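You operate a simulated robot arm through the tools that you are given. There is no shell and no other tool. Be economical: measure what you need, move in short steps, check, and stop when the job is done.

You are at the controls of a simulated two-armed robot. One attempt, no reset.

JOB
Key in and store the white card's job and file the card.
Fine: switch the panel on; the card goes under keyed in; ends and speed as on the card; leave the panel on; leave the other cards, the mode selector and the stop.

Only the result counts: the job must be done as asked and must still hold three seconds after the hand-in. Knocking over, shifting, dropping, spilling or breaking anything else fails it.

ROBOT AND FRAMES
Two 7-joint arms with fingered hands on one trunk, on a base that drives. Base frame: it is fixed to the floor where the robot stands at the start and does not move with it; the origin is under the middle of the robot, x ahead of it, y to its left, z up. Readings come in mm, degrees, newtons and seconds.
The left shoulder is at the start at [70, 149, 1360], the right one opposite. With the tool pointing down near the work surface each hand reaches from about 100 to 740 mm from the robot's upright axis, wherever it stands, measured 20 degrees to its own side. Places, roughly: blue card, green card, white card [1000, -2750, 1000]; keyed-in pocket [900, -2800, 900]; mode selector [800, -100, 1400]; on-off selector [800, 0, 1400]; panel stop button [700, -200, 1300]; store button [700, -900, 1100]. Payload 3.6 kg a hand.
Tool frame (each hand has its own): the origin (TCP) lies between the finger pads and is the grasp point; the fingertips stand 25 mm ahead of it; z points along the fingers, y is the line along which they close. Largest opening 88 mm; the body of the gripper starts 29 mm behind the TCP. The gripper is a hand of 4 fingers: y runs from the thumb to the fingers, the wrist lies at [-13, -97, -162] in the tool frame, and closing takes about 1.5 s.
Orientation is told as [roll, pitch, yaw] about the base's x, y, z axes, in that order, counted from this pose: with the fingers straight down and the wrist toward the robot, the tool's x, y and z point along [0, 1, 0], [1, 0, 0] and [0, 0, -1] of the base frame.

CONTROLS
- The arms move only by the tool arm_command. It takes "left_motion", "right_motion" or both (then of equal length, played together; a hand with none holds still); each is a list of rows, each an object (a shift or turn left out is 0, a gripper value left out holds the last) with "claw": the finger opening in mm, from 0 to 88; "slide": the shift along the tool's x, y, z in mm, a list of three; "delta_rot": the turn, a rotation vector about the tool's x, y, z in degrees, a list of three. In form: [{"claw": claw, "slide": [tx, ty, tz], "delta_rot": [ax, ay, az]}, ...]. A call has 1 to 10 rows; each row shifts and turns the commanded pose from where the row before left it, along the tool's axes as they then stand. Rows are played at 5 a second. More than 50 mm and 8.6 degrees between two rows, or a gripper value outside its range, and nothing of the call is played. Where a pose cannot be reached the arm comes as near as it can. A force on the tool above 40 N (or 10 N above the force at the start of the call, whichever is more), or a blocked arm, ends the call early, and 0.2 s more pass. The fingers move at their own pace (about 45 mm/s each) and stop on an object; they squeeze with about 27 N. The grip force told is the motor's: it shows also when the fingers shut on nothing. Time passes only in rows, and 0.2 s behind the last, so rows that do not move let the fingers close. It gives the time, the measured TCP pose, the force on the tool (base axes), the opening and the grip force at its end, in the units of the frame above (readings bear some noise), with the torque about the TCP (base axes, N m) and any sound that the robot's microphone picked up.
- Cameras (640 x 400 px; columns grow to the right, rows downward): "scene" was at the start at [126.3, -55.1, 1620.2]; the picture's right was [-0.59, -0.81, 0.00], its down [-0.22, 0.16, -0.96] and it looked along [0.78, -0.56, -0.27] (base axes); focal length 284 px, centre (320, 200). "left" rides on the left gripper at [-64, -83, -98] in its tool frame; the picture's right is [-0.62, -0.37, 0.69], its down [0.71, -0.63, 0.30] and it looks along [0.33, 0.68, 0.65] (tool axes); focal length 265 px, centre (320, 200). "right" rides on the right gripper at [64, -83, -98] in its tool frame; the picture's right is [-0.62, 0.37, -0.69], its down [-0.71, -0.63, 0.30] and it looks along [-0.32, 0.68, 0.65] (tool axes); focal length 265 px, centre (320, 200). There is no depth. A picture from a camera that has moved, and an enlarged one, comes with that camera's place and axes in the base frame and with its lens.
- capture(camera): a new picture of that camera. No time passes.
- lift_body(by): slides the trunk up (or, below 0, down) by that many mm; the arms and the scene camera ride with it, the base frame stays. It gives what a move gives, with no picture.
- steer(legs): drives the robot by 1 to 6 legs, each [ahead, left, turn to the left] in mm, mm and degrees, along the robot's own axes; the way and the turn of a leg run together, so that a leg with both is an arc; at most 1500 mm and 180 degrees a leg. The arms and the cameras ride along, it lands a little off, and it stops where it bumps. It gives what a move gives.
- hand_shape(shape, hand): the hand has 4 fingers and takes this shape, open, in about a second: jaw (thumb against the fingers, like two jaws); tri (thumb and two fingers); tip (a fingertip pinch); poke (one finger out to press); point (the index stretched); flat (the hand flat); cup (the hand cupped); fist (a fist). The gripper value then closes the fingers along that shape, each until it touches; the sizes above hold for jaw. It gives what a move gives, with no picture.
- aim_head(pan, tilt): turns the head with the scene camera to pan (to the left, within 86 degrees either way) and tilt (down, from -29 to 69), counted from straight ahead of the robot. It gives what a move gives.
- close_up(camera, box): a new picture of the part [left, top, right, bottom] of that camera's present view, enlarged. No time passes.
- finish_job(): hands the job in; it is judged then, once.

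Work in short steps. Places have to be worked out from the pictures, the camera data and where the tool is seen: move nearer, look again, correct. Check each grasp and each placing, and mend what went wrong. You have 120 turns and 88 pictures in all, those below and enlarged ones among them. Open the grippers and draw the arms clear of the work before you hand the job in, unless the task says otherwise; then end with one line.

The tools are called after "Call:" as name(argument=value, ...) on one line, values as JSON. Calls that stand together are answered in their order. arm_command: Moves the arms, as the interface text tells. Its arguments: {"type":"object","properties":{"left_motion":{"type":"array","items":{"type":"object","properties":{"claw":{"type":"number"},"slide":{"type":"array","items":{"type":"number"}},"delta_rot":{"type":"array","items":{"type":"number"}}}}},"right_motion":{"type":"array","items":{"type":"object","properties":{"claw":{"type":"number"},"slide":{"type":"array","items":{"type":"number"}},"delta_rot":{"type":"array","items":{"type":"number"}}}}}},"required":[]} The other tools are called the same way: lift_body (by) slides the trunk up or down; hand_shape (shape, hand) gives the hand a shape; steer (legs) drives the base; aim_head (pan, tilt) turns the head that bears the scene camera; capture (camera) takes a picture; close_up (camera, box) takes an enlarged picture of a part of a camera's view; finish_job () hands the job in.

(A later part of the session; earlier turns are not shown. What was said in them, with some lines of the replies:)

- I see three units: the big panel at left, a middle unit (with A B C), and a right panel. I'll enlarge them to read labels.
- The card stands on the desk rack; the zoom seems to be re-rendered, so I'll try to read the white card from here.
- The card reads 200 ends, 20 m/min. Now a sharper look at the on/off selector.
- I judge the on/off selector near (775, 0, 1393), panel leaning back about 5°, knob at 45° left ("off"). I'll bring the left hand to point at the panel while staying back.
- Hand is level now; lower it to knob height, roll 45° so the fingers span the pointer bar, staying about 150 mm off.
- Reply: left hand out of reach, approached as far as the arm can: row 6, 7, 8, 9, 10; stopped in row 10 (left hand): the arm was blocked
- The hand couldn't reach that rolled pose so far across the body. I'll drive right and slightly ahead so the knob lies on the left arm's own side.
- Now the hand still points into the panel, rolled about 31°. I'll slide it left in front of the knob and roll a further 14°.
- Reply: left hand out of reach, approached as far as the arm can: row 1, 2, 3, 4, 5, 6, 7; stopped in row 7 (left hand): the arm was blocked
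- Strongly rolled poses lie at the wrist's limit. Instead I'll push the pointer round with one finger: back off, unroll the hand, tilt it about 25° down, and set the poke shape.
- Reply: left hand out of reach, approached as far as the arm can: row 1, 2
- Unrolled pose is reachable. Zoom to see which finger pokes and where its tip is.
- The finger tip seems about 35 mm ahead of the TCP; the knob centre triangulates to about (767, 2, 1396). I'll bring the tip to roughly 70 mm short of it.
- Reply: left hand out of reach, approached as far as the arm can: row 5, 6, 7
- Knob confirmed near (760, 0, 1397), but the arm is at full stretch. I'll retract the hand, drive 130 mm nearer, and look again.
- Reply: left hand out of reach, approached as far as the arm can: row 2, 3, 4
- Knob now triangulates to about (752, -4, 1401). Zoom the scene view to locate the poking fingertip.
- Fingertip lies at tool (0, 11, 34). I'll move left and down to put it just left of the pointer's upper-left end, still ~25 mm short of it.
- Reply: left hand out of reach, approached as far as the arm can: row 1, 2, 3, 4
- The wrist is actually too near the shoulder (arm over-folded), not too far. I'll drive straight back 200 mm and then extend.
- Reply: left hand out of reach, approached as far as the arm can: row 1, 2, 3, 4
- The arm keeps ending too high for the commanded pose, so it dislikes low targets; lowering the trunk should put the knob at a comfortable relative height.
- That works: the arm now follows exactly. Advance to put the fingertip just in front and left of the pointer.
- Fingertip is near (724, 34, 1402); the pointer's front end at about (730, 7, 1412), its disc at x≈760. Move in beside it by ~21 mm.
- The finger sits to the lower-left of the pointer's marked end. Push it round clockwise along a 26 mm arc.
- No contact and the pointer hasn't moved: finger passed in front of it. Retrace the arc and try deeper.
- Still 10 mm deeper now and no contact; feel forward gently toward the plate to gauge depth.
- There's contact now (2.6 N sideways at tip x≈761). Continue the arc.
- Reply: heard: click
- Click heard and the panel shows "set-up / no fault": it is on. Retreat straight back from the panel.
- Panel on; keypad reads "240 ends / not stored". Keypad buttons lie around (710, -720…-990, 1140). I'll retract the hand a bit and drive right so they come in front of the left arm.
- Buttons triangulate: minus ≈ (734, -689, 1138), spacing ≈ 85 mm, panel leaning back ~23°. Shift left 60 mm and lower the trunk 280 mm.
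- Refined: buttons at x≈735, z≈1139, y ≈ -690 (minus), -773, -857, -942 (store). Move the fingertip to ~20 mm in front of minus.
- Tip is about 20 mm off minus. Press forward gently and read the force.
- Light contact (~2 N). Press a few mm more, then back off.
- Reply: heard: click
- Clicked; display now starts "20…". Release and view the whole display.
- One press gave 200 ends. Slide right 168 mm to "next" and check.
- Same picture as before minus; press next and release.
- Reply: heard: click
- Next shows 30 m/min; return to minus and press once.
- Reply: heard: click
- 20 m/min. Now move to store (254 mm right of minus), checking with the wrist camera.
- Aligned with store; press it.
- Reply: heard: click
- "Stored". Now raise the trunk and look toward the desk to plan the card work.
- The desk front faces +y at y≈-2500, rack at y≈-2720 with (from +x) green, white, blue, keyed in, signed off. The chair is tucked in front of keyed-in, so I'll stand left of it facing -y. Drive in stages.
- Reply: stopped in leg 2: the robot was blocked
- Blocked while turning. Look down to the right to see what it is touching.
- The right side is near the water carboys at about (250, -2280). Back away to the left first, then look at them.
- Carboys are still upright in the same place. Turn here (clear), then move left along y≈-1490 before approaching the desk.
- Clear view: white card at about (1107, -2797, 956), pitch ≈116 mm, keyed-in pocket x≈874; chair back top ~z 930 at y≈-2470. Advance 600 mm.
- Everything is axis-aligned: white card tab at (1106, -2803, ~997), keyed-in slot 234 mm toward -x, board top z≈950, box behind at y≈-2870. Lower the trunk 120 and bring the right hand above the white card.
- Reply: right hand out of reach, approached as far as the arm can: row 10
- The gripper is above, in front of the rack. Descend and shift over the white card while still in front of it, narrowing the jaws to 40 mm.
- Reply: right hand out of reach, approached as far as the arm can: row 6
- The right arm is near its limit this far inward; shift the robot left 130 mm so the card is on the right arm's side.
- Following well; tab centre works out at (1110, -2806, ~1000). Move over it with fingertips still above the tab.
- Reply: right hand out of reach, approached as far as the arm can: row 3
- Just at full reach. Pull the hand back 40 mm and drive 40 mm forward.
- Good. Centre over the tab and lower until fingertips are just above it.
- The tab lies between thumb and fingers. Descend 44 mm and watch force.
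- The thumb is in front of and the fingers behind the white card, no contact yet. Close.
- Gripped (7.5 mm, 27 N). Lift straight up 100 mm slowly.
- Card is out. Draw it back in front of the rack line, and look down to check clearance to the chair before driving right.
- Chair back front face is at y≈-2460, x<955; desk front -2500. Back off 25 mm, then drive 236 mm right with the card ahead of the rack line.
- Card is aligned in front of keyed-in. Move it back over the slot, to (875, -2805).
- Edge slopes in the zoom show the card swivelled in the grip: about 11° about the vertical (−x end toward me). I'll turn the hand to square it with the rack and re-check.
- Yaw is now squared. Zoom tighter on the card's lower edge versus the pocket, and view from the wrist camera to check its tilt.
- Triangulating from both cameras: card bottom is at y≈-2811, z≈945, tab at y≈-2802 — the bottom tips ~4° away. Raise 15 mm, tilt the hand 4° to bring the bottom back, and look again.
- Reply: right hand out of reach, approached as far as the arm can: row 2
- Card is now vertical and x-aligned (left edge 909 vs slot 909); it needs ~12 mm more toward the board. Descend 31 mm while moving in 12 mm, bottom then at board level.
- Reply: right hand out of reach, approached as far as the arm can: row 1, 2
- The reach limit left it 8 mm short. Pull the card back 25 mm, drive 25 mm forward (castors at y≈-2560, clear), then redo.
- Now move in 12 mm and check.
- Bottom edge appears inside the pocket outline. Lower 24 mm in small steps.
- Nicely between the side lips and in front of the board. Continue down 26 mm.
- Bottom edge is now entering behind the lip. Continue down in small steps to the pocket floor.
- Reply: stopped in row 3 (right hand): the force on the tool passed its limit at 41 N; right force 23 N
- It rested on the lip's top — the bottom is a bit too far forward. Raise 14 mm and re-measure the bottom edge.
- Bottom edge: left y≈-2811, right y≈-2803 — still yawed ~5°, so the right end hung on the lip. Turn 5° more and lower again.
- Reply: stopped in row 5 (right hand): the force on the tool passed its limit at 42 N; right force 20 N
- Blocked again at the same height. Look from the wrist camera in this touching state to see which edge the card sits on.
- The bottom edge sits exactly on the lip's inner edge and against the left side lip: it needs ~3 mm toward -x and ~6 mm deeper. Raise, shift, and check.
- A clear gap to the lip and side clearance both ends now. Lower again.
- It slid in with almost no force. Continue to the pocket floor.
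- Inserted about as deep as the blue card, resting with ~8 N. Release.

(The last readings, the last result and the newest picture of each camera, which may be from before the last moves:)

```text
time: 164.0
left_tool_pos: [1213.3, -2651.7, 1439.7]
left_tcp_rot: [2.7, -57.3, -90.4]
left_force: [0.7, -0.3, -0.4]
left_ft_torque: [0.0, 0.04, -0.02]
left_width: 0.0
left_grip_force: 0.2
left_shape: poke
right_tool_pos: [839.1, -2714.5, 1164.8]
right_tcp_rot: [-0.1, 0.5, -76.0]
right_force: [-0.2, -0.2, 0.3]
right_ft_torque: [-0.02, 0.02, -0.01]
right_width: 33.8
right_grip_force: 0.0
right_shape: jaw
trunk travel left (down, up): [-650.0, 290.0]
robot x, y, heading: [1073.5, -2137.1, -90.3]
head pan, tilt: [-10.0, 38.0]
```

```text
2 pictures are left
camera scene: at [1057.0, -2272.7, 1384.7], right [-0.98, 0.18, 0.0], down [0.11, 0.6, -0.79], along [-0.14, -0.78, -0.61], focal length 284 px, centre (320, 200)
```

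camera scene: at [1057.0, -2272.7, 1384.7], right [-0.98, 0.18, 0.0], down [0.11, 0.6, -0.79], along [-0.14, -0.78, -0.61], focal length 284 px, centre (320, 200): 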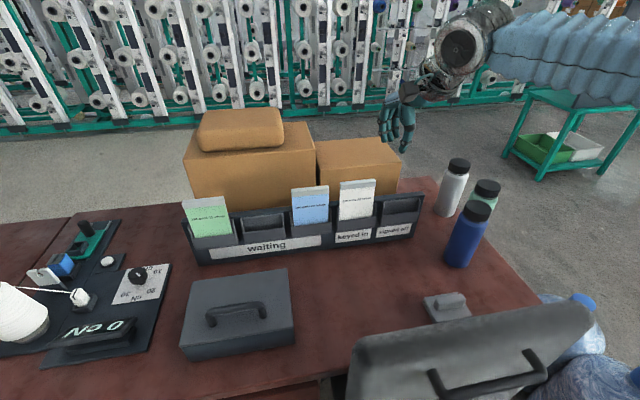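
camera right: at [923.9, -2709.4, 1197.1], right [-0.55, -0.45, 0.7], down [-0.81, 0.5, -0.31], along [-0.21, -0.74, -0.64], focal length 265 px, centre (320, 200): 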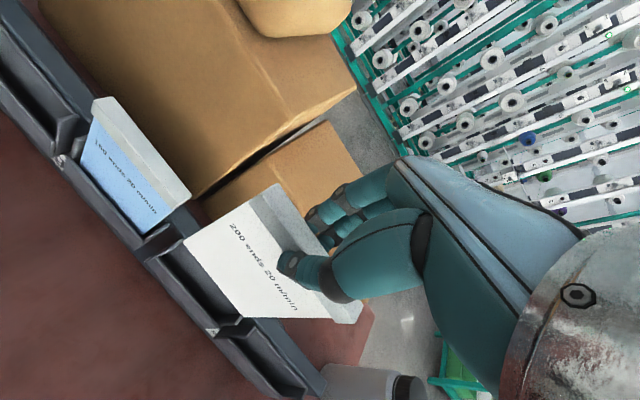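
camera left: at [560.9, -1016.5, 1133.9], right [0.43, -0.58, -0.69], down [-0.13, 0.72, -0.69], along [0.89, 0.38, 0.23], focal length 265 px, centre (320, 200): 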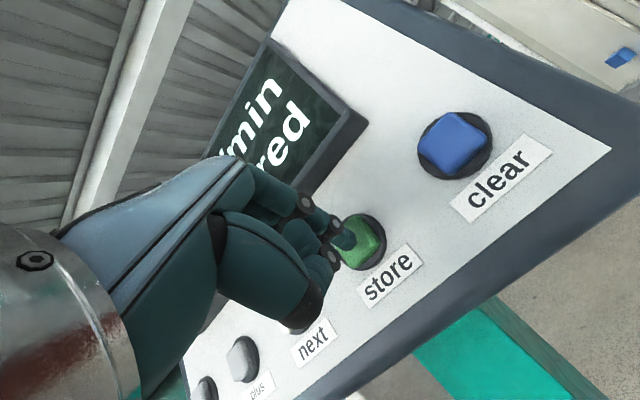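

The white card stands in "keyed in". Back the robot off, open both hands, and do a last check.

Call:
steer(legs=[[-250, 0, 0]])

Call:
hand_shape(hand="left", shape="jaw")

Call:
arm_command(right_motion=[{"claw": 88}, {}, {}])

Call:
close_up(camera="scene", box=[200, 100, 440, 250])

```text
time: 167.8
left_tool_pos: [1211.2, -2405.5, 1438.1]
left_tcp_rot: [2.8, -57.0, -90.6]
left_force: [0.5, 0.1, 0.0]
left_ft_torque: [-0.02, -0.03, 0.04]
left_width: 0.1
left_grip_force: 0.1
left_shape: poke
right_tool_pos: [840.0, -2468.9, 1163.9]
right_tcp_rot: [-0.1, 0.5, -76.1]
right_force: [0.2, 0.0, 0.0]
right_ft_torque: [-0.01, -0.02, 0.0]
right_width: 33.4
right_grip_force: 0.0
right_shape: jaw
trunk travel left (down, up): [-650.0, 290.0]
robot x, y, heading: [1069.2, -1887.7, -90.3]
head pan, tilt: [-10.0, 38.0]
```

```text
time: 168.7
left_tool_pos: [1214.3, -2405.7, 1437.5]
left_tcp_rot: [2.6, -57.1, -90.4]
left_force: [0.4, -0.2, -0.6]
left_ft_torque: [-0.05, 0.01, 0.0]
left_width: 87.7
left_grip_force: 0.0
left_shape: jaw
right_tool_pos: [840.9, -2467.2, 1164.0]
right_tcp_rot: [-0.3, 0.6, -76.1]
right_force: [-0.1, 0.1, -0.3]
right_ft_torque: [-0.02, 0.03, 0.01]
right_width: 33.8
right_grip_force: 0.0
right_shape: jaw
trunk travel left (down, up): [-650.0, 290.0]
robot x, y, heading: [1072.7, -1888.2, -90.3]
head pan, tilt: [-10.0, 38.0]
```

```text
time: 169.5
left_tool_pos: [1214.1, -2405.8, 1439.1]
left_tcp_rot: [2.7, -57.2, -90.4]
left_force: [-0.1, 0.7, 0.4]
left_ft_torque: [0.03, -0.01, 0.0]
left_width: 87.7
left_grip_force: 0.0
left_shape: jaw
right_tool_pos: [841.8, -2467.6, 1163.2]
right_tcp_rot: [-0.2, 0.5, -75.9]
right_force: [0.2, -0.7, -0.7]
right_ft_torque: [-0.01, 0.01, 0.01]
right_width: 87.9
right_grip_force: 0.1
right_shape: jaw
trunk travel left (down, up): [-650.0, 290.0]
robot x, y, heading: [1075.0, -1888.4, -90.1]
head pan, tilt: [-10.0, 38.0]
```

```text
2.67 times, centred on (320, 175) of scene
camera zoom: at [1058.6, -2023.7, 1384.5], right [-0.98, 0.18, 0.0], down [0.11, 0.61, -0.79], along [-0.14, -0.78, -0.62], focal length 757 px, centre (320, 267)
```

zoom: 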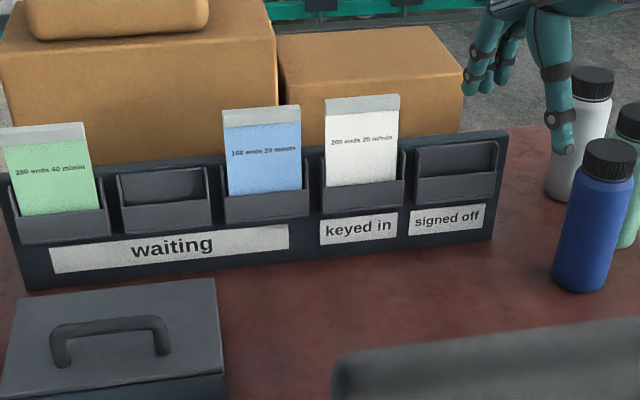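

The white card is seated in "keyed in", green and blue cards untouched, hands open and clear. Hand in.

Call:
finish_job()

```text
The job is handed in.
```

The job is done: the panel is switched on and left on, 200 ends and 20 m/min are keyed in and stored, and the white card is in the "keyed in" pocket. While driving to the desk the robot was stopped once by something, probably the water carboys; they were still upright in the same place afterwards.
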